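You operate a simulated robot arm through the tools that you are given. There is no shell and no other tool.

You run a simulated robot arm. Do the job below in one go: nothing can be reset, and whatever is moved stays where it is left.

JOB
Couple the air hose, open the valve and set 1.5 bar.
Fine: couple first; the gauge shows the figure at the end.

It is judged by the outcome, as a careful person would: the job done as asked, and still so three seconds after it is handed in. It fails if anything else is knocked over, pushed out of place, dropped, spilled or broken.

ROBOT AND FRAMES
A 7-joint arm with a two-finger parallel gripper on a trunk, on a base that moves. Base frame: it is fixed to the floor where the robot stands at the start and does not move with it; the origin is under the middle of the robot, x ahead of it, y to its left, z up. Lengths are in m, angles in rad, forces in N, time in s.
With the tool pointing down near the work surface it reaches from about 0.2 to 0.7 m from the robot's upright axis, wherever it stands. Its first joint turns from -2.897 to 2.897 rad. Places, roughly: air block [-2.1, -0.2, 0.9]; air coupling [-2.3, -0.3, 0.9]; air valve knob [-2, 0, 0.9]; hose end [-2, 0, 1]; hose holder well [-1.9, 0.1, 0.9]. Payload 1.57 kg.
Tool frame: the origin (TCP) lies between the finger pads and is the grasp point; the fingertips stand 0.03 m ahead of it; z points along the fingers, y is the line along which they close. The gripper opens to 0.08 m. The fingers are 0.017 m wide and 0.012 m thick; the gripper's body (0.04 by 0.082 m) begins 0.08 m behind the TCP.
Orientation is that of the tool frame in the base frame, as a unit quaternion [w, x, y, z]. With the fingers straight down and closing along the base's y, the tool's x points along the base's -x, its y along +y and its z along -z.

CONTROLS
- The arm moves only by the tool servo_tool. Its argument "steps" is a list of rows, each a list of 7 numbers: the shift along the tool's x, y, z in units of 25 mm (1.0 is 25 mm), then the turn, a rotation vector about the tool's x, y, z in units of 4 degrees (1.0 is 4 degrees), then the finger opening in m, from 0 to 0.08. In form: [[tx, ty, tz, rx, ry, rz, claw], ...]. A call has 1 to 20 rows; each row shifts and turns the commanded pose from where the row before left it, along the tool's axes as they then stand. A call with a number of a shift or a turn outside -1 to 1 is refused whole. Each row takes 0.2 s and may step no farther than 0.05 m and 0.15 rad from the row before; otherwise, or with a gripper value out of range, the whole call is refused. Where a pose cannot be reached the arm comes as near as it can. A force on the tool above 40 N (or 10 N above the force at the start of the call, whichever is more), or a blocked arm, ends the call early, and 0.2 s more pass. Each finger travels about 0.072 m/s and halts on what it meets, pressing with about 43 N; the grip force reading is that of the motor and also rises with nothing between the fingers. The clock runs only during rows and for 0.2 s after the last one: add rows that do not move to give the fingers time. It gives the time, the measured TCP pose, the force on the tool (base axes), the opening and the grip force at its end, in the units of the frame above (readings bear some noise), with the torque about the TCP (base axes, N m) and any sound that the robot's microphone picked up.
- Cameras (640 x 400 px; columns grow to the right, rows downward): "scene" is now at [0.011, 0.1141, 1.4054]; the picture's right is [-0.14, -0.99, 0.00], its down [-0.39, 0.05, -0.92] and it looks along [0.91, -0.13, -0.39] (base axes); focal length 250 px, centre (320, 200). "wrist" rides on the gripper at [0.072, -0.007, -0.122] in the tool frame; the picture's right is [0.09, 1.00, 0.00], its down [-0.84, 0.08, -0.54] and it looks along [-0.54, 0.05, 0.84] (tool axes); focal length 238 px, centre (320, 200). There is no depth. A picture from a camera that has moved, and an enlarged one, comes with that camera's place and axes in the base frame and with its lens. The place of the scene camera against the robot may be out by one fixed shift of up to 0.025 m in any direction.
- capture(camera): a new picture of that camera. It takes no simulated time.
- lift_body(by): slides the trunk up (or, below 0, down) by that many m; the arm and the scene camera ride with it, the base frame stays. It gives what a move gives, with no picture.
- roll_base(legs): drives the robot by 1 to 6 legs, each [ahead, left, turn to the left] in m, m and rad, along the robot's own axes; the way and the turn of a leg run together, so that a leg with both is an arc; at most 1.5 m and 3.142 rad a leg. The arm and the cameras ride along, it lands a little off, and it stops where it bumps. It gives what a move gives.
- turn_head(pan, tilt): turns the head with the scene camera to pan (to the left, within 1.501 rad either way) and tilt (down, from -0.506 to 1.204), counted from straight ahead of the robot. It gives what a move gives.
- inspect(camera, box): a new picture of the part [left, top, right, bottom] of that camera's present view, enlarged. It takes no simulated time.
- finish_job(): hands the job in; it is judged then, once.

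Places have to be worked out from the pictures, the camera data and where the tool is seen. Open the gripper and draw the arm clear of the work before you hand the job in, unless the task says otherwise.

The tools are called after "Emit:" by a JSON object that holds its "api" and its "payload". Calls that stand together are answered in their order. servo_tool: Moves the arm, as the interface text tells. Its arguments: {"type":"object","properties":{"steps":{"type":"array","items":{"type":"array","items":{"type":"number"}}}},"required":["steps"]} The other tools are called the same way: lift_body (by) moves the trunk up or down; roll_base (legs) drives the base; turn_head (pan, tilt) turns the head that bears the scene camera; capture (camera) takes a picture; inspect (camera, box) takes an enlarged picture of a part of a camera's view; finish_job () hands the job in.

At the start:

```text
time_s: 0.0
tcp_pos: [0.3704, 0.1065, 1.1814]
tool_rot: [0.0, 0.0, 1.0, -0.001]
contact_force: [0.9, 0.4, -0.5]
moment: [0.01, -0.01, -0.01]
gripper_width: 0.0799
grasp_force: 0.1
trunk travel left (down, up): [-0.05, 0.065]
robot x, y, heading: [0.0022, -0.0007, -0.001]
head pan, tilt (commanded): [-0.14, 0.403]
```

scene: 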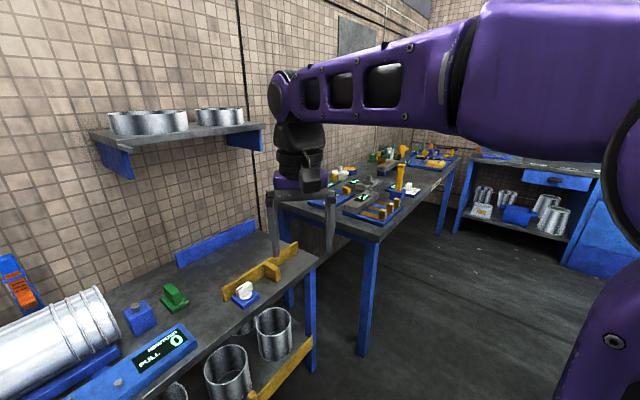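
wrist: 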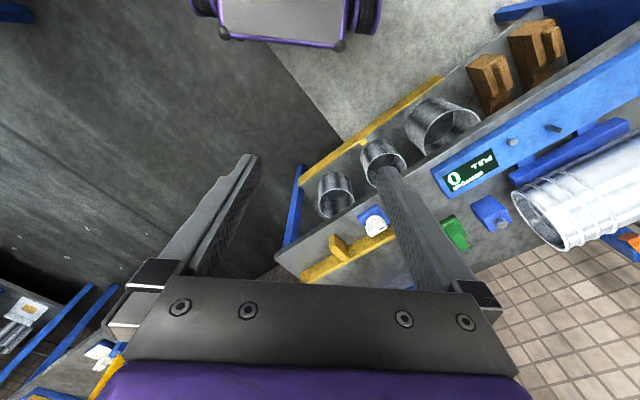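

The work is behind the robot (about x=-2). I'll look around with the head first, to both sides, before driving.

Emit:
{"api": "turn_head", "payload": {"pan": 1.5, "tilt": 0.4}}

Emit:
{"api": "capture", "payload": {"camera": "scene"}}

Emit:
{"api": "turn_head", "payload": {"pan": -1.5, "tilt": 0.4}}

Emit:
{"api": "capture", "payload": {"camera": "scene"}}

```text
time_s: 1.7
tcp_pos: [0.3711, 0.1057, 1.1803]
tool_rot: [0.0, 0.0, 1.0, 0.0]
contact_force: [-0.3, -0.4, 1.0]
moment: [-0.02, -0.01, 0.01]
gripper_width: 0.08
grasp_force: 0.1
trunk travel left (down, up): [-0.05, 0.065]
robot x, y, heading: [-0.0002, 0.0017, 0.003]
head pan, tilt (commanded): [1.499, 0.4]
```

```text
taken
camera scene: at [-0.074, 0.2193, 1.4057], right [1.0, -0.07, 0.0], down [-0.03, -0.39, -0.92], along [0.07, 0.92, -0.39], focal length 250 px, centre (320, 200)
```

scene: 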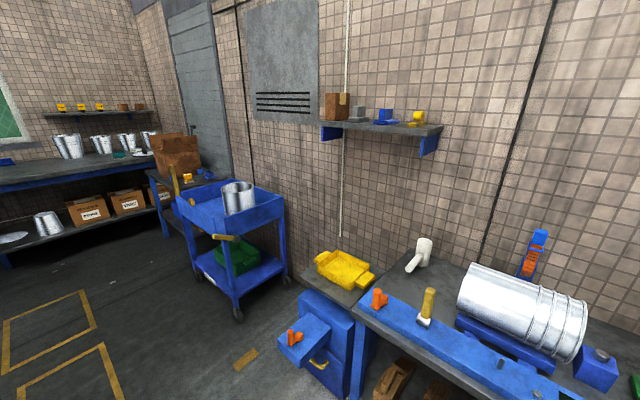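

```text
time_s: 4.3
tcp_pos: [0.3712, 0.1049, 1.1809]
tool_rot: [0.0, 0.0, 1.0, 0.0]
contact_force: [-0.7, -0.2, 0.7]
moment: [0.0, 0.0, -0.02]
gripper_width: 0.0797
grasp_force: 0.0
trunk travel left (down, up): [-0.05, 0.065]
robot x, y, heading: [-0.0004, 0.0016, -0.002]
head pan, tilt (commanded): [-1.499, 0.4]
```

```text
taken
camera scene: at [-0.074, 0.0345, 1.4057], right [-1.0, -0.07, 0.0], down [-0.03, 0.39, -0.92], along [0.07, -0.92, -0.39], focal length 250 px, centre (320, 200)
```

scene: 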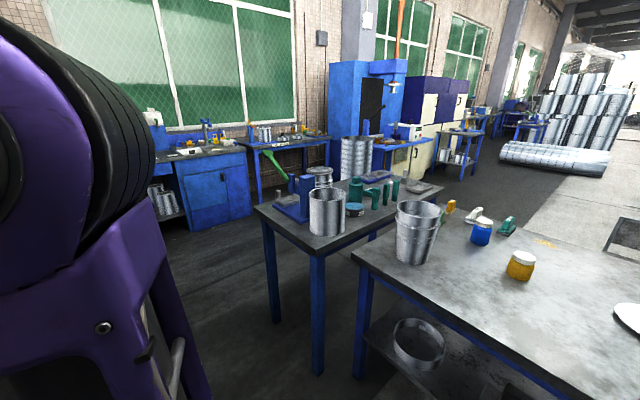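

Clear room around for a turn in place. I'll turn left a quarter turn, and look at what stands behind.

Emit:
{"api": "roll_base", "payload": {"legs": [[0, 0, 1.57]]}}

Emit:
{"api": "turn_head", "payload": {"pan": 1.5, "tilt": 0.4}}

Emit:
{"api": "capture", "payload": {"camera": "scene"}}

```text
time_s: 8.6
tcp_pos: [-0.1084, 0.3709, 1.1821]
tool_rot: [0.0, 0.709, -0.706, 0.0]
contact_force: [0.5, -0.2, -0.8]
moment: [-0.06, 0.01, -0.02]
gripper_width: 0.0801
grasp_force: 0.1
trunk travel left (down, up): [-0.05, 0.065]
robot x, y, heading: [-0.0044, -0.0005, 1.577]
head pan, tilt (commanded): [-1.499, 0.4]
```

```text
time_s: 11.2
tcp_pos: [-0.108, 0.3721, 1.1811]
tool_rot: [0.001, 0.709, -0.706, 0.0]
contact_force: [-0.3, 0.0, 0.9]
moment: [0.01, -0.01, 0.0]
gripper_width: 0.0801
grasp_force: 0.1
trunk travel left (down, up): [-0.05, 0.065]
robot x, y, heading: [-0.0001, -0.0015, 1.576]
head pan, tilt (commanded): [1.499, 0.4]
```

```text
taken
camera scene: at [-0.2226, -0.0977, 1.4057], right [0.07, 1.0, 0.0], down [0.39, -0.03, -0.92], along [-0.92, 0.06, -0.39], focal length 250 px, centre (320, 200)
```

scene: 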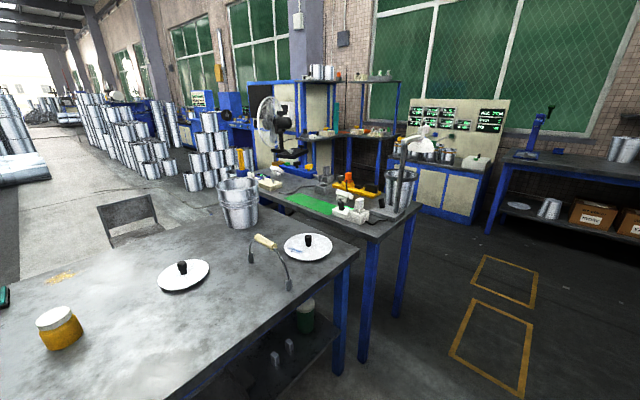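

Behind the jar table is a second table with a white block, a hose-like thing and a holder. I'll enlarge that part.

Emit:
{"api": "inspect", "payload": {"camera": "scene", "box": [240, 120, 440, 245]}}

Emit:
{"api": "inspect", "payload": {"camera": "scene", "box": [320, 130, 420, 230]}}

```text
3.20 times, centred on (340, 182) of scene
camera zoom: at [-0.2226, -0.0977, 1.4057], right [0.07, 1.0, 0.0], down [0.39, -0.03, -0.92], along [-0.92, 0.06, -0.39], focal length 799 px, centre (256, 256)
```

zoom: 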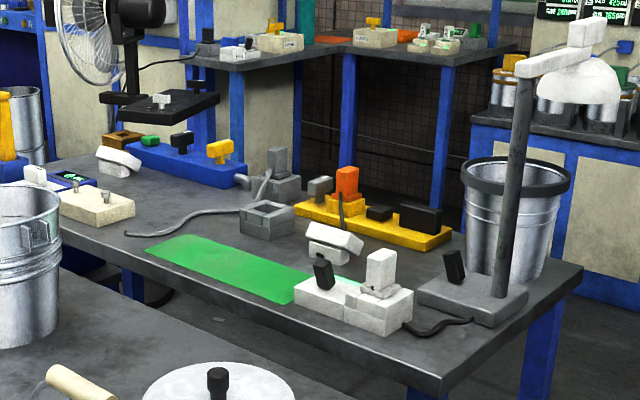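

```text
4.00 times, centred on (370, 180) of scene
camera zoom: at [-0.2226, -0.0977, 1.4057], right [0.07, 1.0, 0.0], down [0.39, -0.03, -0.92], along [-0.92, 0.06, -0.39], focal length 999 px, centre (120, 280)
```

zoom: 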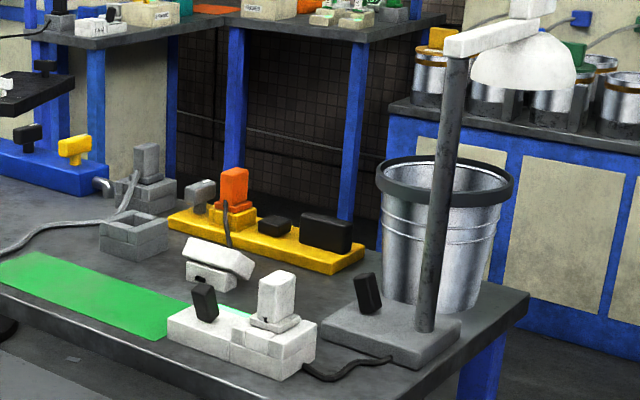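

The blue block with the knobs at the far edge of that second table seems to be the air block; it's best approached from the table's far side. I'll turn toward the free floor on the right of the tables and check the path before driving.

Emit:
{"api": "roll_base", "payload": {"legs": [[0, 0, 0.84]]}}

Emit:
{"api": "turn_head", "payload": {"pan": 0.3, "tilt": 0.5}}

Emit:
{"api": "capture", "payload": {"camera": "scene"}}

```text
time_s: 13.9
tcp_pos: [-0.3482, 0.1672, 1.1812]
tool_rot: [0.0, 0.935, -0.354, 0.001]
contact_force: [0.1, 0.3, 0.4]
moment: [0.0, -0.02, 0.02]
gripper_width: 0.0799
grasp_force: 0.1
trunk travel left (down, up): [-0.05, 0.065]
robot x, y, heading: [0.0006, 0.0021, 2.415]
head pan, tilt (commanded): [1.499, 0.4]
```

```text
time_s: 15.3
tcp_pos: [-0.3487, 0.1654, 1.1803]
tool_rot: [0.0, 0.935, -0.354, 0.0]
contact_force: [0.3, -0.3, 0.0]
moment: [0.0, -0.03, 0.01]
gripper_width: 0.0799
grasp_force: 0.1
trunk travel left (down, up): [-0.05, 0.065]
robot x, y, heading: [0.0012, 0.0022, 2.414]
head pan, tilt (commanded): [0.3, 0.499]
```

```text
taken
camera scene: at [-0.0989, -0.1403, 1.3966], right [0.41, 0.91, 0.0], down [0.44, -0.2, -0.88], along [-0.8, 0.36, -0.48], focal length 250 px, centre (320, 200)
```

scene: 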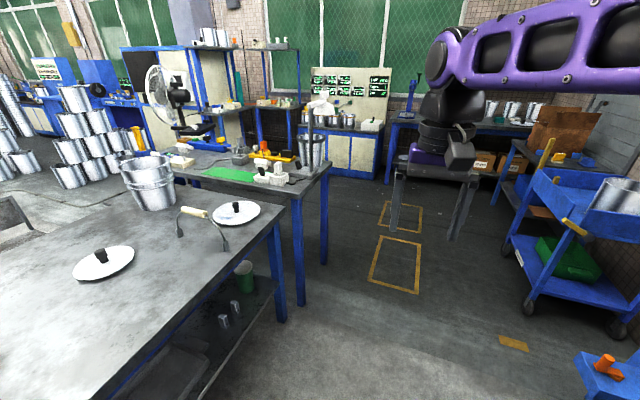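

The way is clear between table corner and trolley. I drive 1.45 m ahead.

Emit:
{"api": "roll_base", "payload": {"legs": [[1.45, 0, 0]]}}

Emit:
{"api": "turn_head", "payload": {"pan": 0.9, "tilt": 0.5}}

Emit:
{"api": "capture", "payload": {"camera": "scene"}}

```text
time_s: 22.5
tcp_pos: [-1.4236, 1.1456, 1.1816]
tool_rot: [-0.001, 0.932, -0.363, -0.001]
contact_force: [0.2, 0.3, 0.9]
moment: [-0.01, -0.02, -0.02]
gripper_width: 0.0799
grasp_force: 0.1
trunk travel left (down, up): [-0.05, 0.065]
robot x, y, heading: [-1.0779, 0.9681, 2.396]
head pan, tilt (commanded): [0.3, 0.499]
```

```text
time_s: 23.5
tcp_pos: [-1.424, 1.1454, 1.1809]
tool_rot: [0.0, 0.932, -0.363, 0.0]
contact_force: [0.1, 0.5, -1.1]
moment: [0.0, -0.01, -0.02]
gripper_width: 0.0801
grasp_force: 0.0
trunk travel left (down, up): [-0.05, 0.065]
robot x, y, heading: [-1.0814, 0.9697, 2.393]
head pan, tilt (commanded): [0.901, 0.499]
```

```text
taken
camera scene: at [-1.1875, 0.7808, 1.3966], right [-0.16, 0.99, 0.0], down [0.47, 0.07, -0.88], along [-0.87, -0.14, -0.48], focal length 250 px, centre (320, 200)
```

scene: 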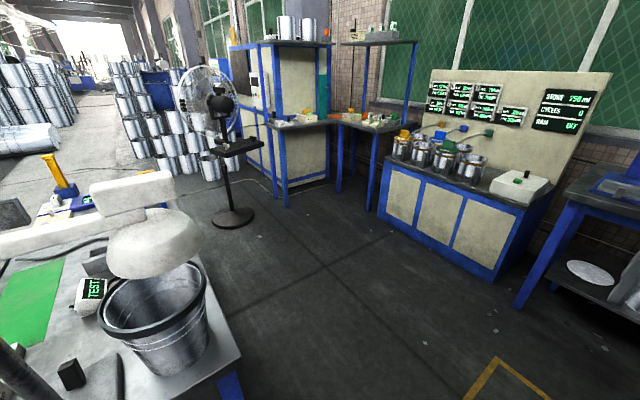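

The fan stands on the floor at about (-3.2,-0.5); the floor on the far side of the table is free. I drive around the corner with margin, then turn to face the table's far side.

Emit:
{"api": "roll_base", "payload": {"legs": [[0.35, 0, 0], [0, 0, 1.25], [1.25, 0, 0]]}}

Emit:
{"api": "turn_head", "payload": {"pan": 1.45, "tilt": 0.5}}

Emit:
{"api": "capture", "payload": {"camera": "scene"}}

```text
time_s: 34.9
tcp_pos: [-2.6831, 0.3091, 1.1819]
tool_rot: [0.0, 0.966, 0.258, 0.0]
contact_force: [0.3, 0.4, -1.3]
moment: [0.0, -0.01, -0.04]
gripper_width: 0.08
grasp_force: 0.1
trunk travel left (down, up): [-0.05, 0.065]
robot x, y, heading: [-2.4138, 0.5885, -2.618]
head pan, tilt (commanded): [0.901, 0.499]
```

```text
time_s: 35.9
tcp_pos: [-2.6831, 0.3092, 1.1816]
tool_rot: [0.0, 0.966, 0.259, 0.001]
contact_force: [0.7, 0.3, 0.5]
moment: [0.02, -0.01, 0.03]
gripper_width: 0.0799
grasp_force: 0.1
trunk travel left (down, up): [-0.05, 0.065]
robot x, y, heading: [-2.4151, 0.5883, -2.616]
head pan, tilt (commanded): [1.45, 0.499]
```

```text
taken
camera scene: at [-2.2212, 0.4144, 1.3966], right [-0.92, -0.39, 0.0], down [-0.19, 0.44, -0.88], along [0.34, -0.81, -0.48], focal length 250 px, centre (320, 200)
```

scene: 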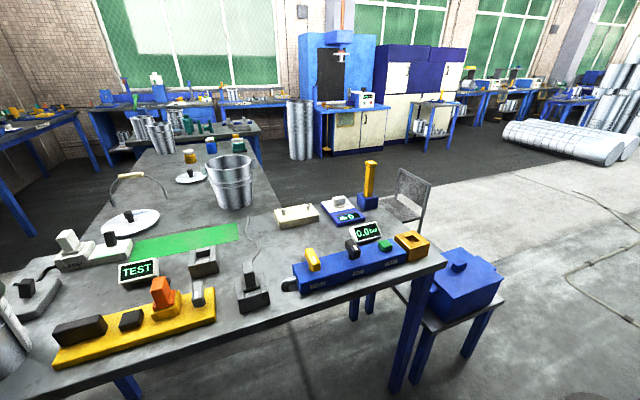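

Good view now. I enlarge the blue air block and its neighbours.

Emit:
{"api": "inspect", "payload": {"camera": "scene", "box": [220, 200, 460, 350]}}

Emit:
{"api": "inspect", "payload": {"camera": "scene", "box": [280, 210, 440, 310]}}

Emit:
{"api": "inspect", "payload": {"camera": "scene", "box": [140, 220, 300, 320]}}

```text
2.67 times, centred on (340, 275) of scene
camera zoom: at [-2.2212, 0.4144, 1.3966], right [-0.92, -0.39, 0.0], down [-0.19, 0.44, -0.88], along [0.34, -0.81, -0.48], focal length 666 px, centre (267, 0)
```

zoom: 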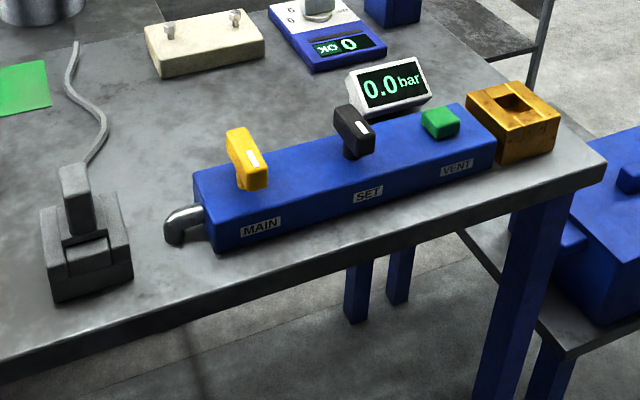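

```text
4.00 times, centred on (360, 260) of scene
camera zoom: at [-2.2212, 0.4144, 1.3966], right [-0.92, -0.39, 0.0], down [-0.19, 0.44, -0.88], along [0.34, -0.81, -0.48], focal length 999 px, centre (160, -40)
```

zoom: 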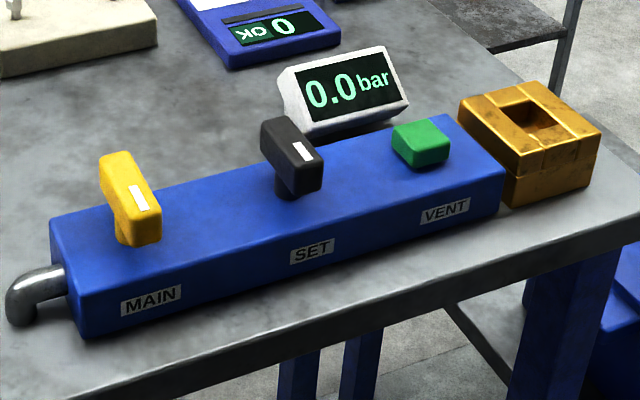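

```text
4.00 times, centred on (220, 270) of scene
camera zoom: at [-2.2212, 0.4144, 1.3966], right [-0.92, -0.39, 0.0], down [-0.19, 0.44, -0.88], along [0.34, -0.81, -0.48], focal length 999 px, centre (720, -80)
```

zoom: 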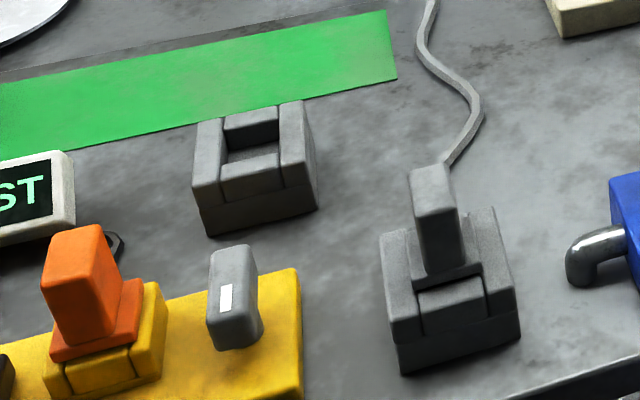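

Layout is clear: gray holder with the hose end at left (~(-1.9,0.08)), yellow MAIN knob, dark SET knob, green VENT button, gauge 0.0 bar, and the brass coupling well at the right end (~(-2.25,-0.29)). I turn to face the table squarely and look again before closing in.

Emit:
{"api": "roll_base", "payload": {"legs": [[0, 0, 1.831]]}}

Emit:
{"api": "turn_head", "payload": {"pan": 0.0, "tilt": 0.6}}

Emit:
{"api": "capture", "payload": {"camera": "scene"}}

Emit:
{"api": "capture", "payload": {"camera": "wrist"}}

```text
time_s: 40.8
tcp_pos: [-2.0803, 0.3943, 1.1819]
tool_rot: [0.0, 0.39, 0.921, 0.0]
contact_force: [-0.4, -0.5, 0.1]
moment: [0.01, 0.01, -0.02]
gripper_width: 0.0803
grasp_force: 0.0
trunk travel left (down, up): [-0.05, 0.065]
robot x, y, heading: [-2.4168, 0.5873, -0.803]
head pan, tilt (commanded): [1.45, 0.499]
```

```text
time_s: 42.3
tcp_pos: [-2.0797, 0.3941, 1.1813]
tool_rot: [0.0, 0.39, 0.921, 0.0]
contact_force: [-0.3, -0.5, -0.7]
moment: [0.0, -0.02, 0.01]
gripper_width: 0.0802
grasp_force: 0.1
trunk travel left (down, up): [-0.05, 0.065]
robot x, y, heading: [-2.4131, 0.5866, -0.8]
head pan, tilt (commanded): [0.0, 0.6]
```

```text
taken
camera scene: at [-2.3055, 0.6728, 1.3875], right [-0.72, -0.7, 0.0], down [-0.39, 0.41, -0.83], along [0.57, -0.59, -0.56], focal length 250 px, centre (320, 200)
```

scene: 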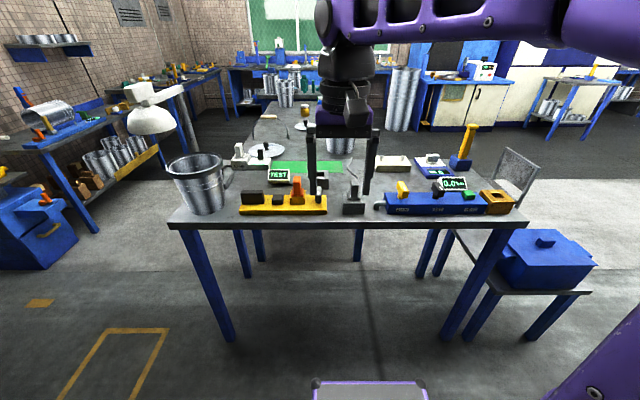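

```text
taken
camera wrist: at [-2.1343, 0.4416, 1.3047], right [0.65, 0.76, 0.0], down [0.64, -0.55, 0.54], along [0.41, -0.35, -0.84], focal length 238 px, centre (320, 200)
```

wrist: 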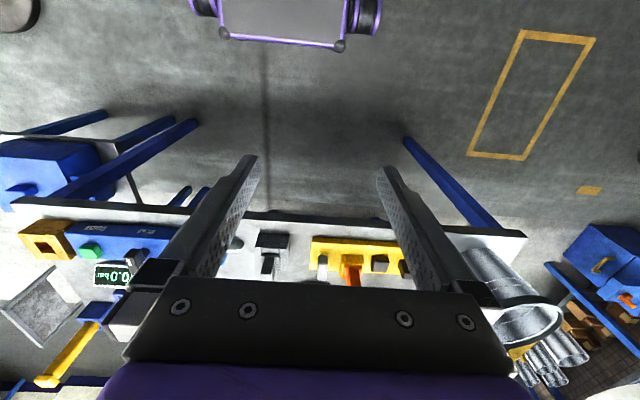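

The base front is about 0.3 m ahead of its centre, so standing 0.43 m from the table edge keeps it clear. I strafe right and move forward to be centred between holder and coupling.

Emit:
{"api": "roll_base", "payload": {"legs": [[0.0, -0.239, 0.0], [0.231, 0, 0.015]]}}

Emit:
{"api": "capture", "payload": {"camera": "scene"}}

Emit:
{"api": "capture", "payload": {"camera": "wrist"}}

```text
time_s: 46.6
tcp_pos: [-2.0898, 0.0715, 1.1814]
tool_rot: [0.0, 0.383, 0.924, 0.0]
contact_force: [-0.9, -0.4, 1.2]
moment: [-0.01, -0.02, -0.03]
gripper_width: 0.08
grasp_force: 0.1
trunk travel left (down, up): [-0.05, 0.065]
robot x, y, heading: [-2.4297, 0.2644, -0.789]
head pan, tilt (commanded): [0.0, 0.6]
```

```text
taken
camera scene: at [-2.3205, 0.3471, 1.3875], right [-0.71, -0.71, 0.0], down [-0.4, 0.4, -0.83], along [0.58, -0.58, -0.56], focal length 250 px, centre (320, 200)
```

scene: 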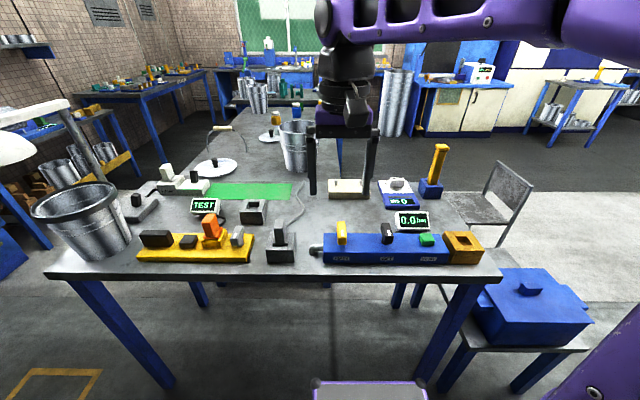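

```text
taken
camera wrist: at [-2.1452, 0.1189, 1.3047], right [0.64, 0.77, 0.0], down [0.65, -0.54, 0.54], along [0.42, -0.35, -0.84], focal length 238 px, centre (320, 200)
```

wrist: 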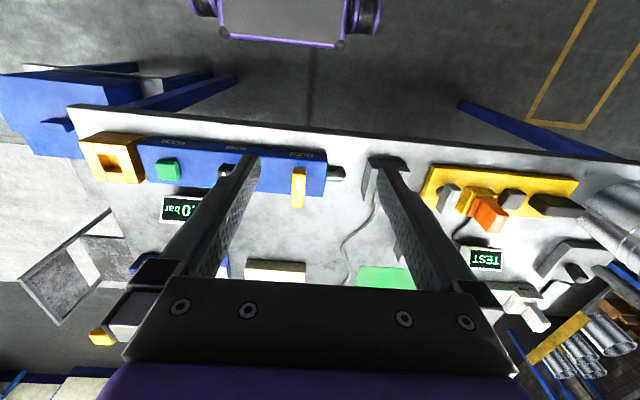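

I'm now in place. Zooming on plug/holder and block from this frontal viewpoint.

Emit:
{"api": "inspect", "payload": {"camera": "scene", "box": [240, 200, 340, 280]}}

Emit:
{"api": "inspect", "payload": {"camera": "scene", "box": [310, 205, 490, 275]}}

Emit:
{"api": "inspect", "payload": {"camera": "wrist", "box": [60, 100, 340, 230]}}

Emit:
{"api": "inspect", "payload": {"camera": "wrist", "box": [320, 130, 450, 230]}}

```text
5.00 times, centred on (290, 240) of scene
camera zoom: at [-2.3205, 0.3471, 1.3875], right [-0.71, -0.71, 0.0], down [-0.4, 0.4, -0.83], along [0.58, -0.58, -0.56], focal length 1249 px, centre (470, 0)
```

zoom: 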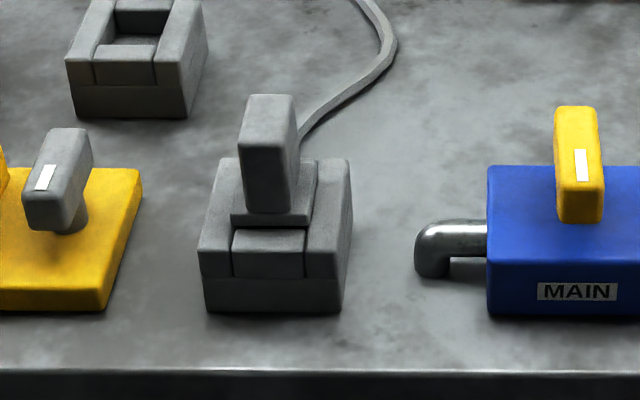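

```text
3.56 times, centred on (400, 240) of scene
camera zoom: at [-2.3205, 0.3471, 1.3875], right [-0.71, -0.71, 0.0], down [-0.4, 0.4, -0.83], along [0.58, -0.58, -0.56], focal length 888 px, centre (36, 58)
```

zoom: 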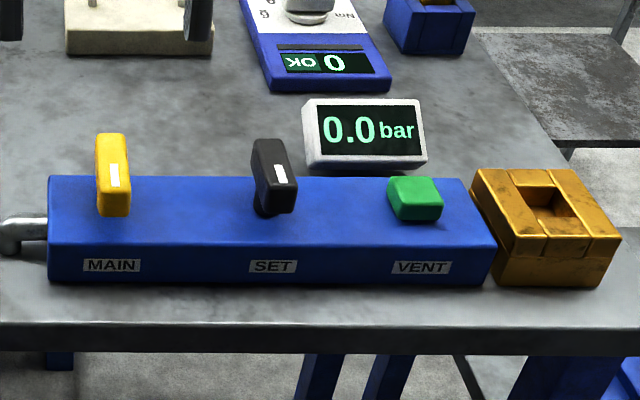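

```text
2.29 times, centred on (200, 165) of wrist
camera zoom: at [-2.1452, 0.1189, 1.3047], right [0.64, 0.77, 0.0], down [0.65, -0.54, 0.54], along [0.42, -0.35, -0.84], focal length 545 px, centre (594, 280)
```

zoom: 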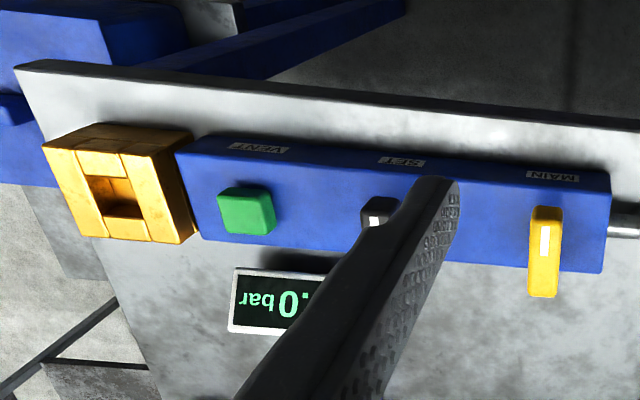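

```text
4.00 times, centred on (385, 180) of wrist
camera zoom: at [-2.1452, 0.1189, 1.3047], right [0.64, 0.77, 0.0], down [0.65, -0.54, 0.54], along [0.42, -0.35, -0.84], focal length 953 px, centre (60, 280)
```

zoom: 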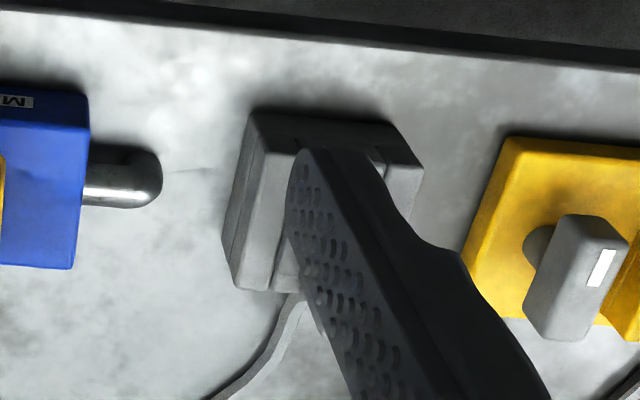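

Now I move the open gripper over the hose end at the current height to get precise views with the wrist camera.

Emit:
{"api": "servo_tool", "payload": {"steps": [[-0.867, 0.922, 0, 0, 0, 0, 0.08], [-0.867, 0.922, 0, 0, 0, 0, 0.08], [-0.867, 0.922, 0, 0, 0, 0, 0.08], [-0.867, 0.922, 0, 0, 0, 0, 0.08], [-0.867, 0.922, 0, 0, 0, 0, 0.08], [-0.867, 0.922, 0, 0, 0, 0, 0.08], [0, 0, 0, 0, 0, 0, 0.08]]}}

Emit:
{"api": "capture", "payload": {"camera": "wrist"}}

Emit:
{"api": "inspect", "payload": {"camera": "wrist", "box": [240, 110, 400, 210]}}

```text
time_s: 47.1
tcp_pos: [-2.0851, 0.0479, 1.2269]
tool_rot: [0.069, 0.381, 0.916, 0.107]
contact_force: [-0.8, 0.4, 0.2]
moment: [-0.03, 0.02, -0.01]
gripper_width: 0.08
grasp_force: 0.0
trunk travel left (down, up): [-0.05, 0.065]
robot x, y, heading: [-2.4305, 0.2589, -0.785]
head pan, tilt (commanded): [0.0, 0.6]
stopped in row 2: the arm was blocked; the commanded pose is now the measured one
```

```text
taken
camera wrist: at [-2.1659, 0.0774, 1.3418], right [0.62, 0.75, 0.24], down [0.52, -0.62, 0.58], along [0.59, -0.23, -0.78], focal length 238 px, centre (320, 200)
```

wrist: 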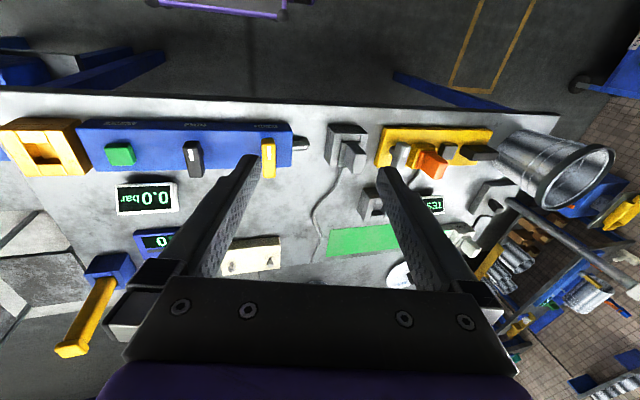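

```text
4.00 times, centred on (320, 160) of wrist
camera zoom: at [-2.1659, 0.0774, 1.3418], right [0.62, 0.75, 0.24], down [0.52, -0.62, 0.58], along [0.59, -0.23, -0.78], focal length 953 px, centre (320, 360)
```

zoom: 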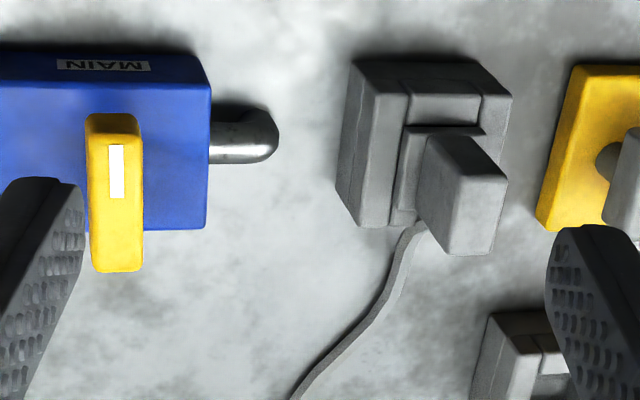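

The arm reported being blocked and tilted a bit (tool rotated ~15° about its x, raised 4.5 cm). I look at the posture before moving on.

Emit:
{"api": "capture", "payload": {"camera": "scene"}}

Emit:
{"api": "turn_head", "payload": {"pan": -0.9, "tilt": 0.3}}

Emit:
{"api": "capture", "payload": {"camera": "scene"}}

```text
taken
camera scene: at [-2.32, 0.3468, 1.3871], right [-0.71, -0.7, 0.0], down [-0.4, 0.4, -0.82], along [0.58, -0.59, -0.57], focal length 250 px, centre (320, 200)
```

scene: 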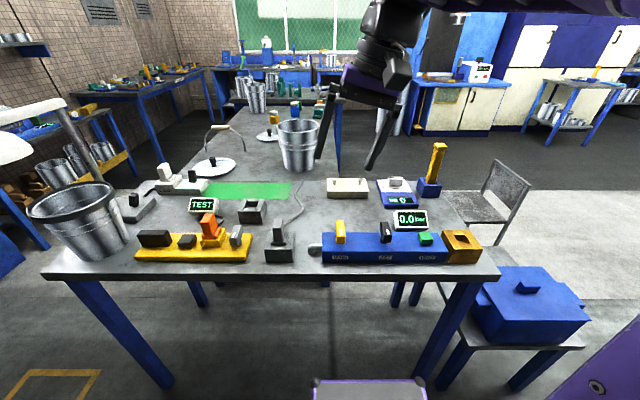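

```text
time_s: 48.3
tcp_pos: [-2.0869, 0.0463, 1.2284]
tool_rot: [0.071, 0.381, 0.916, 0.107]
contact_force: [0.5, 0.0, 0.0]
moment: [0.02, 0.03, -0.03]
gripper_width: 0.0801
grasp_force: 0.0
trunk travel left (down, up): [-0.05, 0.065]
robot x, y, heading: [-2.428, 0.2574, -0.784]
head pan, tilt (commanded): [-0.901, 0.3]
```

```text
taken
camera scene: at [-2.3935, 0.3166, 1.4149], right [-0.99, 0.11, 0.0], down [0.03, 0.29, -0.96], along [-0.11, -0.95, -0.3], focal length 250 px, centre (320, 200)
```

scene: 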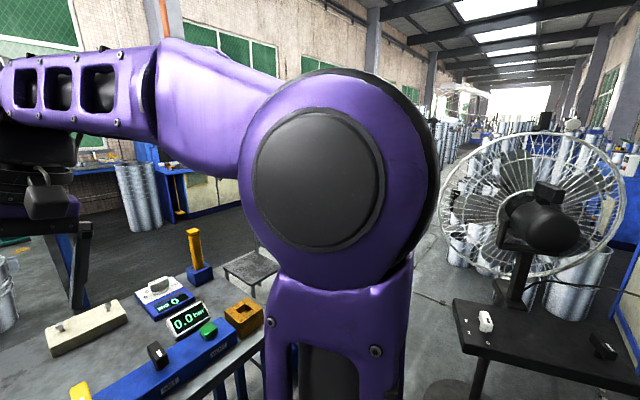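

The elbow hangs to the robot's right at shoulder height. I first restore the tool to straight down with small turns, to see whether the arm obeys.

Emit:
{"api": "servo_tool", "payload": {"steps": [[0, 0, 0, 0.6, 0.11, 0, 0.08], [0, 0, 0, 0.6, 0.11, 0, 0.08], [0, 0, 0, 0.6, 0.11, 0, 0.08], [0, 0, 0, 0.6, 0.11, 0, 0.08], [0, 0, 0, 0.6, 0.11, 0, 0.08], [0, 0, 0, 0.6, 0.11, 0, 0.08], [0, 0, 0, 0, 0, 0, 0.08]]}}

Emit:
{"api": "capture", "payload": {"camera": "scene"}}

```text
time_s: 49.9
tcp_pos: [-2.0865, 0.0483, 1.2288]
tool_rot: [0.001, 0.384, 0.923, 0.001]
contact_force: [0.6, 0.2, 0.2]
moment: [0.0, 0.0, 0.0]
gripper_width: 0.0798
grasp_force: 0.1
trunk travel left (down, up): [-0.05, 0.065]
robot x, y, heading: [-2.4281, 0.2586, -0.784]
head pan, tilt (commanded): [-0.901, 0.3]
```

```text
taken
camera scene: at [-2.3936, 0.3167, 1.415], right [-0.99, 0.11, 0.0], down [0.03, 0.29, -0.96], along [-0.11, -0.95, -0.3], focal length 250 px, centre (320, 200)
```

scene: 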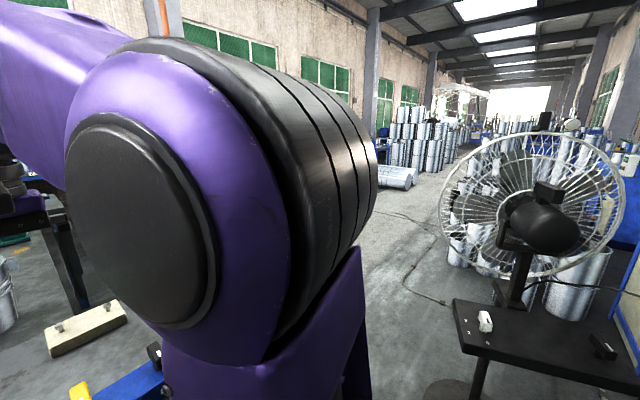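

The arm obeys; the elbow is close to the head, which likely caused the block. I pan the head left away from the elbow and extend the arm forward in small steps.

Emit:
{"api": "turn_head", "payload": {"pan": 0.7, "tilt": 0.6}}

Emit:
{"api": "servo_tool", "payload": {"steps": [[-0.5, 0, 0, 0, 0, 0, 0.08], [-0.5, 0, 0, 0, 0, 0, 0.08], [-0.5, 0, 0, 0, 0, 0, 0.08], [-0.5, 0, 0, 0, 0, 0, 0.08], [-0.5, 0, 0, 0, 0, 0, 0.08], [-0.5, 0, 0, 0, 0, 0, 0.08], [-0.5, 0, 0, 0, 0, 0, 0.08], [-0.5, 0, 0, 0, 0, 0, 0.08]]}}

Emit:
{"api": "capture", "payload": {"camera": "scene"}}

```text
time_s: 51.5
tcp_pos: [-2.0865, 0.0481, 1.2278]
tool_rot: [0.001, 0.384, 0.923, 0.0]
contact_force: [0.6, -0.2, -0.4]
moment: [-0.04, -0.02, 0.01]
gripper_width: 0.0798
grasp_force: 0.2
trunk travel left (down, up): [-0.05, 0.065]
robot x, y, heading: [-2.4273, 0.2612, -0.788]
head pan, tilt (commanded): [0.7, 0.6]
```

```text
time_s: 53.3
tcp_pos: [-2.0167, -0.0227, 1.2277]
tool_rot: [0.002, 0.384, 0.923, 0.0]
contact_force: [-0.1, 0.8, 0.6]
moment: [-0.04, -0.02, -0.02]
gripper_width: 0.08
grasp_force: 0.0
trunk travel left (down, up): [-0.05, 0.065]
robot x, y, heading: [-2.4311, 0.261, -0.785]
head pan, tilt (commanded): [0.7, 0.6]
```

```text
taken
camera scene: at [-2.2949, 0.4019, 1.3875], right [-0.09, -1.0, 0.0], down [-0.56, 0.05, -0.83], along [0.82, -0.07, -0.56], focal length 250 px, centre (320, 200)
```

scene: 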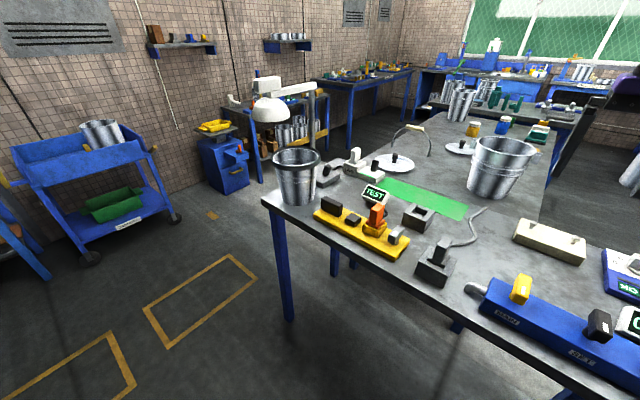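

Forward extension worked. Now I move left in small steps toward above the hose end.

Emit:
{"api": "servo_tool", "payload": {"steps": [[0, 0.5, 0, 0, 0, 0, 0.08], [0, 0.5, 0, 0, 0, 0, 0.08], [0, 0.5, 0, 0, 0, 0, 0.08], [0, 0.5, 0, 0, 0, 0, 0.08], [0, 0.5, 0, 0, 0, 0, 0.08], [0, 0.5, 0, 0, 0, 0, 0.08], [0, 0.5, 0, 0, 0, 0, 0.08], [0, 0.5, 0, 0, 0, 0, 0.08]]}}

Emit:
{"api": "capture", "payload": {"camera": "wrist"}}

```text
time_s: 55.1
tcp_pos: [-1.945, 0.0462, 1.2283]
tool_rot: [0.001, 0.384, 0.923, 0.001]
contact_force: [-0.4, -0.1, 0.3]
moment: [-0.02, 0.0, -0.01]
gripper_width: 0.08
grasp_force: 0.1
trunk travel left (down, up): [-0.05, 0.065]
robot x, y, heading: [-2.4268, 0.261, -0.787]
head pan, tilt (commanded): [0.7, 0.6]
```

```text
taken
camera wrist: at [-2.0011, 0.0934, 1.3512], right [0.64, 0.77, 0.0], down [0.64, -0.54, 0.54], along [0.42, -0.35, -0.84], focal length 238 px, centre (320, 200)
```

wrist: 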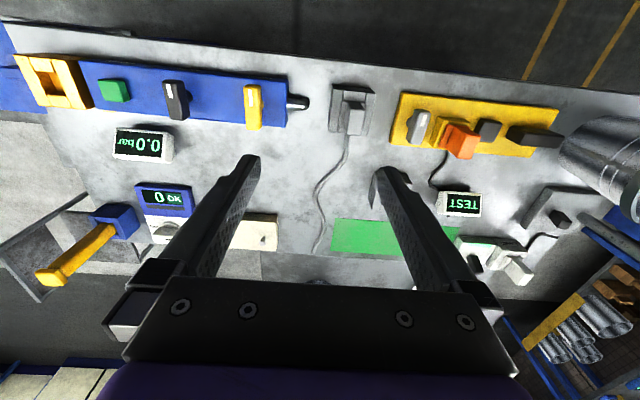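

Excellent overview from the wrist. I enlarge the hose end/holder and the coupling for precise positions.

Emit:
{"api": "inspect", "payload": {"camera": "wrist", "box": [300, 70, 400, 150]}}

Emit:
{"api": "inspect", "payload": {"camera": "wrist", "box": [10, 40, 140, 120]}}

Emit:
{"api": "inspect", "payload": {"camera": "wrist", "box": [130, 60, 310, 150]}}

```text
5.00 times, centred on (350, 110) of wrist
camera zoom: at [-2.0011, 0.0934, 1.3512], right [0.64, 0.77, 0.0], down [0.64, -0.54, 0.54], along [0.42, -0.35, -0.84], focal length 1192 px, centre (170, 650)
```

zoom: 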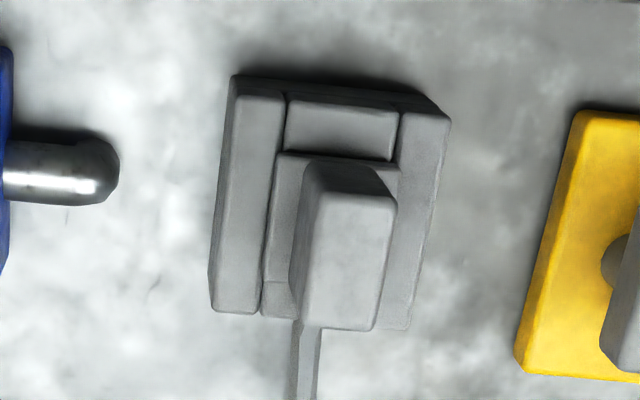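

```text
4.92 times, centred on (75, 80) of wrist
camera zoom: at [-2.0011, 0.0934, 1.3512], right [0.64, 0.77, 0.0], down [0.64, -0.54, 0.54], along [0.42, -0.35, -0.84], focal length 1173 px, centre (1526, 791)
```

zoom: 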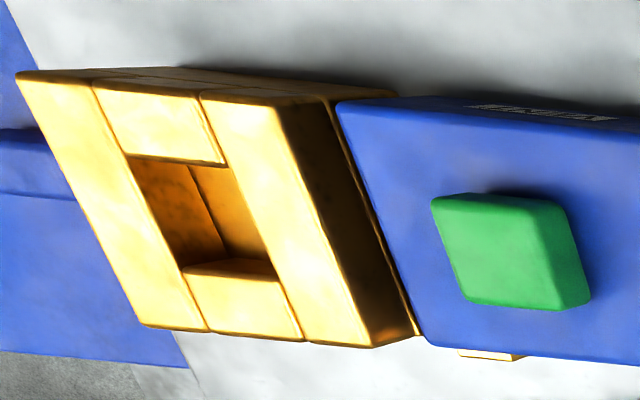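

```text
3.56 times, centred on (220, 105) of wrist
camera zoom: at [-2.0011, 0.0934, 1.3512], right [0.64, 0.77, 0.0], down [0.64, -0.54, 0.54], along [0.42, -0.35, -0.84], focal length 848 px, centre (676, 538)
```

zoom: 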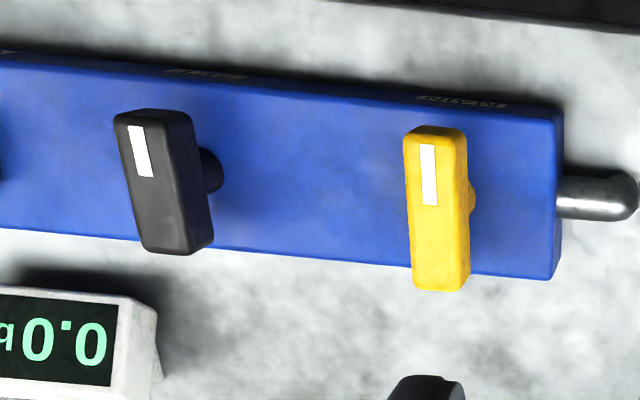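

Handle of the hose end: about 0.025 wide (along the robot's left-right) by 0.039 deep, top around z≈0.97. I lower by 8 cm to triangulate heights with the wrist camera.

Emit:
{"api": "servo_tool", "payload": {"steps": [[0, 0, 0.8, 0, 0, 0, 0.08], [0, 0, 0.8, 0, 0, 0, 0.08], [0, 0, 0.8, 0, 0, 0, 0.08], [0, 0, 0.8, 0, 0, 0, 0.08], [0, 0, 0, 0, 0, 0, 0.08]]}}

Emit:
{"api": "capture", "payload": {"camera": "wrist"}}

Emit:
{"api": "inspect", "payload": {"camera": "wrist", "box": [310, 30, 430, 126]}}

```text
time_s: 56.3
tcp_pos: [-1.945, 0.0465, 1.1482]
tool_rot: [0.001, 0.384, 0.923, 0.0]
contact_force: [-0.1, -0.5, 0.2]
moment: [0.0, 0.02, 0.02]
gripper_width: 0.0798
grasp_force: 0.0
trunk travel left (down, up): [-0.05, 0.065]
robot x, y, heading: [-2.4301, 0.2609, -0.787]
head pan, tilt (commanded): [0.7, 0.6]
```

```text
taken
camera wrist: at [-2.0004, 0.0933, 1.2707], right [0.64, 0.77, 0.0], down [0.64, -0.54, 0.54], along [0.42, -0.35, -0.84], focal length 238 px, centre (320, 200)
```

wrist: 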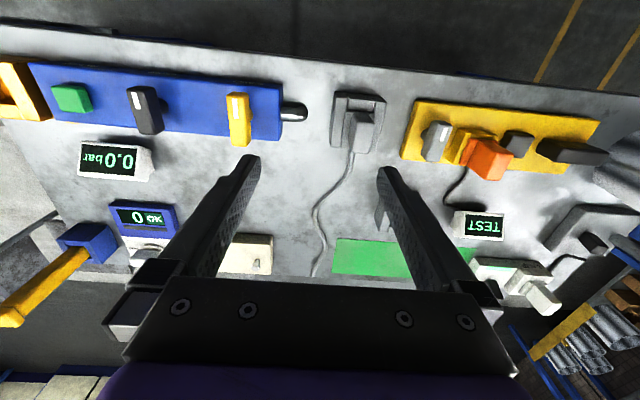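

```text
4.17 times, centred on (370, 78) of wrist
camera zoom: at [-2.0004, 0.0933, 1.2707], right [0.64, 0.77, 0.0], down [0.64, -0.54, 0.54], along [0.42, -0.35, -0.84], focal length 993 px, centre (112, 708)
```

zoom: 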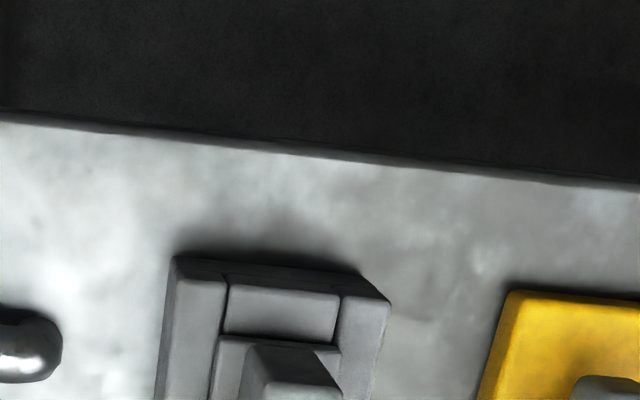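

Emit:
{"api": "inspect", "payload": {"camera": "wrist", "box": [310, 75, 410, 165]}}

Emit:
{"api": "inspect", "payload": {"camera": "wrist", "box": [100, 70, 320, 180]}}

```text
4.44 times, centred on (360, 120) of wrist
camera zoom: at [-2.0004, 0.0933, 1.2707], right [0.64, 0.77, 0.0], down [0.64, -0.54, 0.54], along [0.42, -0.35, -0.84], focal length 1059 px, centre (142, 556)
```

zoom: 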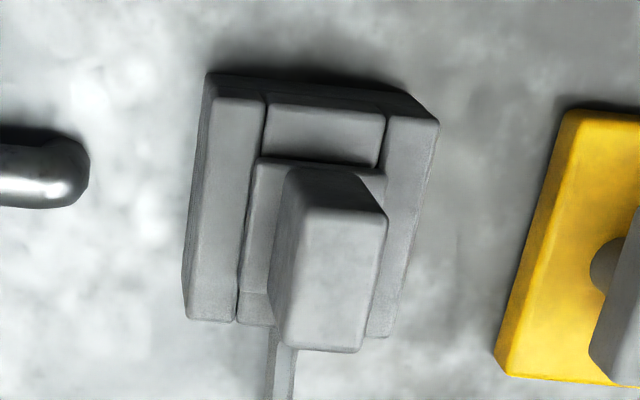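

```text
2.91 times, centred on (210, 125) of wrist
camera zoom: at [-2.0004, 0.0933, 1.2707], right [0.64, 0.77, 0.0], down [0.64, -0.54, 0.54], along [0.42, -0.35, -0.84], focal length 693 px, centre (640, 418)
```

zoom: 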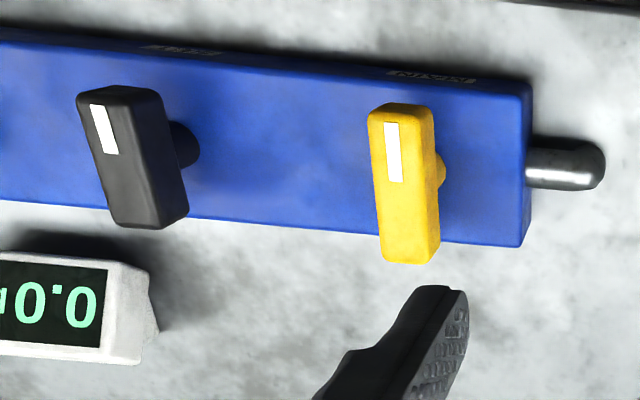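

Triangulation: holder top z≈0.885, handle top z≈0.955, handle centre is 0.060 m left and 0.028 m ahead of the TCP. I move over it and descend to z≈1.03 for a check.

Emit:
{"api": "servo_tool", "payload": {"steps": [[-0.37, 0.8, 0, 0, 0, 0, 0.08], [-0.37, 0.8, 0, 0, 0, 0, 0.08], [-0.38, 0.8, 0, 0, 0, 0, 0.08], [0, 0, 0.8, 0, 0, 0, 0.08], [0, 0, 0.8, 0, 0, 0, 0.08], [0, 0, 0.8, 0, 0, 0, 0.08], [0, 0, 0.8, 0, 0, 0, 0.08], [0, 0, 0.8, 0, 0, 0, 0.08], [0, 0, 0.5, 0, 0, 0, 0.08], [0, 0, 0, 0, 0, 0, 0.08]]}}

Emit:
{"api": "capture", "payload": {"camera": "wrist"}}

Emit:
{"api": "inspect", "payload": {"camera": "wrist", "box": [230, 90, 410, 220]}}

Emit:
{"api": "capture", "payload": {"camera": "scene"}}

```text
time_s: 58.5
tcp_pos: [-1.8819, 0.07, 1.0354]
tool_rot: [0.002, 0.384, 0.923, 0.001]
contact_force: [-0.2, 1.1, -0.1]
moment: [0.01, -0.01, -0.01]
gripper_width: 0.08
grasp_force: 0.0
trunk travel left (down, up): [-0.05, 0.065]
robot x, y, heading: [-2.428, 0.2589, -0.789]
head pan, tilt (commanded): [0.7, 0.6]
```

```text
taken
camera wrist: at [-1.9377, 0.1166, 1.1591], right [0.64, 0.77, 0.0], down [0.64, -0.54, 0.54], along [0.42, -0.35, -0.84], focal length 238 px, centre (320, 200)
```

wrist: 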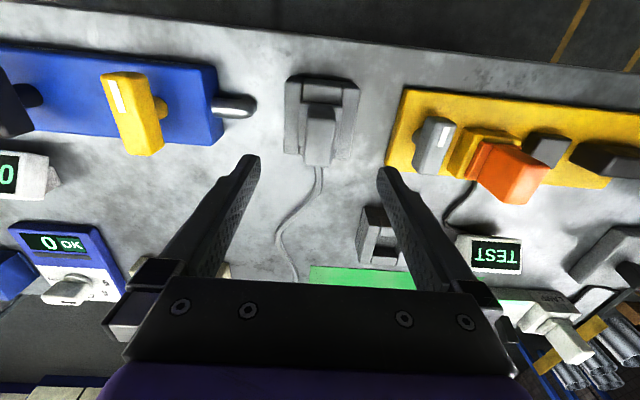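

```text
3.08 times, centred on (320, 155) of wrist
camera zoom: at [-1.9377, 0.1166, 1.1591], right [0.64, 0.77, 0.0], down [0.64, -0.54, 0.54], along [0.42, -0.35, -0.84], focal length 733 px, centre (320, 338)
```

zoom: 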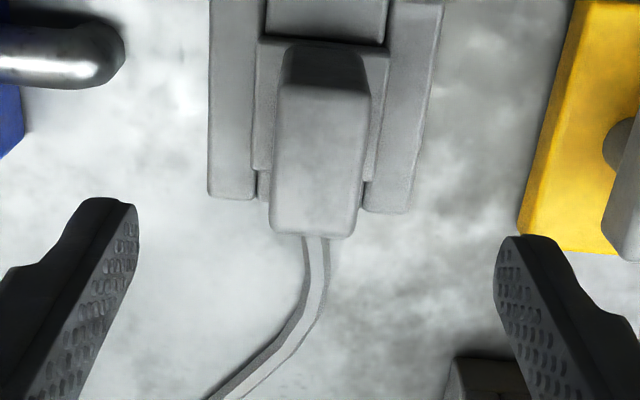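

```text
taken
camera scene: at [-2.2948, 0.4019, 1.3875], right [-0.09, -1.0, 0.0], down [-0.56, 0.05, -0.83], along [0.82, -0.07, -0.56], focal length 250 px, centre (320, 200)
```

scene: 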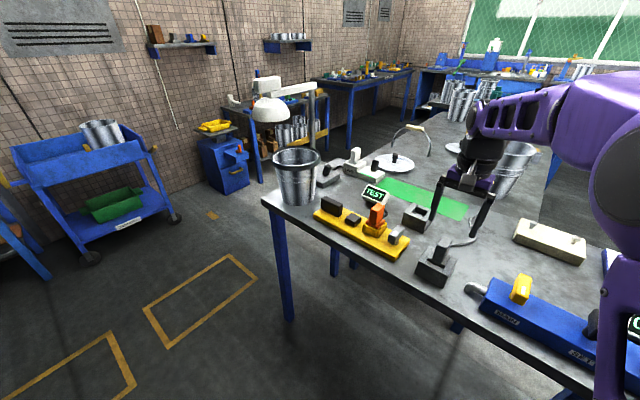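

The handle is centred between the fingers within ~2 mm. I descend to z≈0.93 (fingertips at ~0.90, just above the holder rim).

Emit:
{"api": "servo_tool", "payload": {"steps": [[0.03, -0.06, 0.7, 0, 0, 0, 0.08], [0, 0, 0.7, 0, 0, 0, 0.08], [0, 0, 0.7, 0, 0, 0, 0.08], [0, 0, 0.7, 0, 0, 0, 0.08], [0, 0, 0.7, 0, 0, 0, 0.08], [0, 0, 0.7, 0, 0, 0, 0.08], [0, 0, 0, 0, 0, 0, 0.08]]}}

Emit:
{"api": "capture", "payload": {"camera": "wrist"}}

Emit:
{"api": "inspect", "payload": {"camera": "scene", "box": [380, 200, 520, 300]}}

```text
time_s: 60.1
tcp_pos: [-1.884, 0.0675, 0.9323]
tool_rot: [0.001, 0.384, 0.923, 0.001]
contact_force: [1.0, -0.2, 0.8]
moment: [0.02, 0.05, 0.0]
gripper_width: 0.08
grasp_force: 0.1
trunk travel left (down, up): [-0.05, 0.065]
robot x, y, heading: [-2.4256, 0.2595, -0.785]
head pan, tilt (commanded): [0.7, 0.6]
```

```text
taken
camera wrist: at [-1.9394, 0.1141, 1.0548], right [0.64, 0.77, 0.0], down [0.64, -0.54, 0.54], along [0.42, -0.35, -0.84], focal length 238 px, centre (320, 200)
```

wrist: 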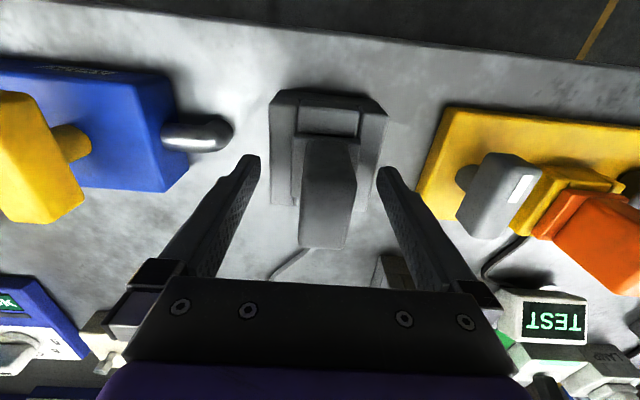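

```text
4.00 times, centred on (450, 250) of scene
camera zoom: at [-2.2948, 0.4019, 1.3875], right [-0.09, -1.0, 0.0], down [-0.56, 0.05, -0.83], along [0.82, -0.07, -0.56], focal length 999 px, centre (-200, 0)
```

zoom: 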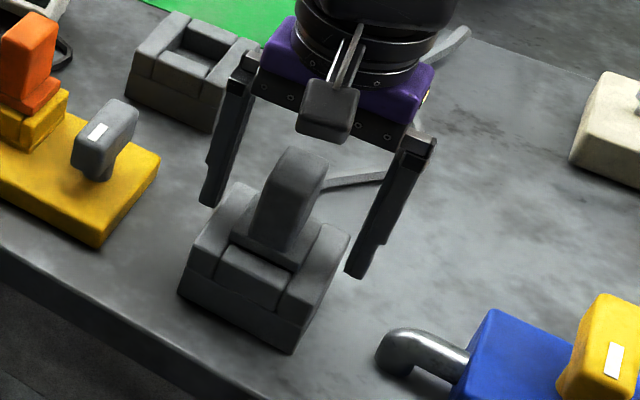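

Fingers straddle the handle. Closing now.

Emit:
{"api": "servo_tool", "payload": {"steps": [[0, 0, 0, 0, 0, 0, 0.04], [0, 0, 0, 0, 0, 0, 0.02], [0, 0, 0, 0, 0, 0, 0.0], [0, 0, 0, 0, 0, 0, 0.0], [0, 0, 0, 0, 0, 0, 0.0], [0, 0, 0, 0, 0, 0, 0.0]]}}

Emit:
{"api": "capture", "payload": {"camera": "wrist"}}

```text
time_s: 61.5
tcp_pos: [-1.8829, 0.0665, 0.9331]
tool_rot: [0.001, 0.385, 0.923, 0.001]
contact_force: [0.4, 0.2, -0.8]
moment: [0.06, -0.08, 0.03]
gripper_width: 0.0437
grasp_force: 42.8
trunk travel left (down, up): [-0.05, 0.065]
robot x, y, heading: [-2.4256, 0.2578, -0.792]
head pan, tilt (commanded): [0.7, 0.6]
```

```text
taken
camera wrist: at [-1.9394, 0.1141, 1.0551], right [0.64, 0.77, 0.0], down [0.64, -0.54, 0.54], along [0.42, -0.35, -0.84], focal length 238 px, centre (320, 200)
```

wrist: 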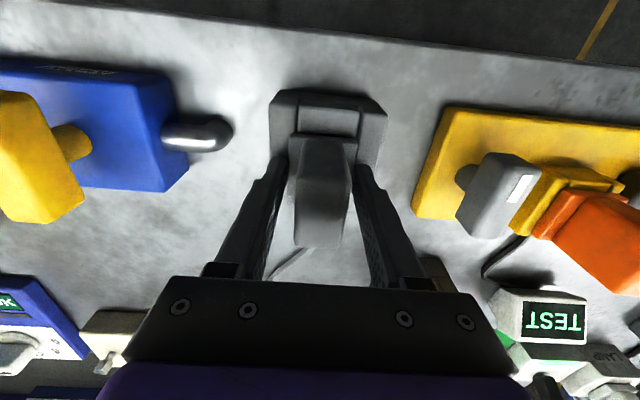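

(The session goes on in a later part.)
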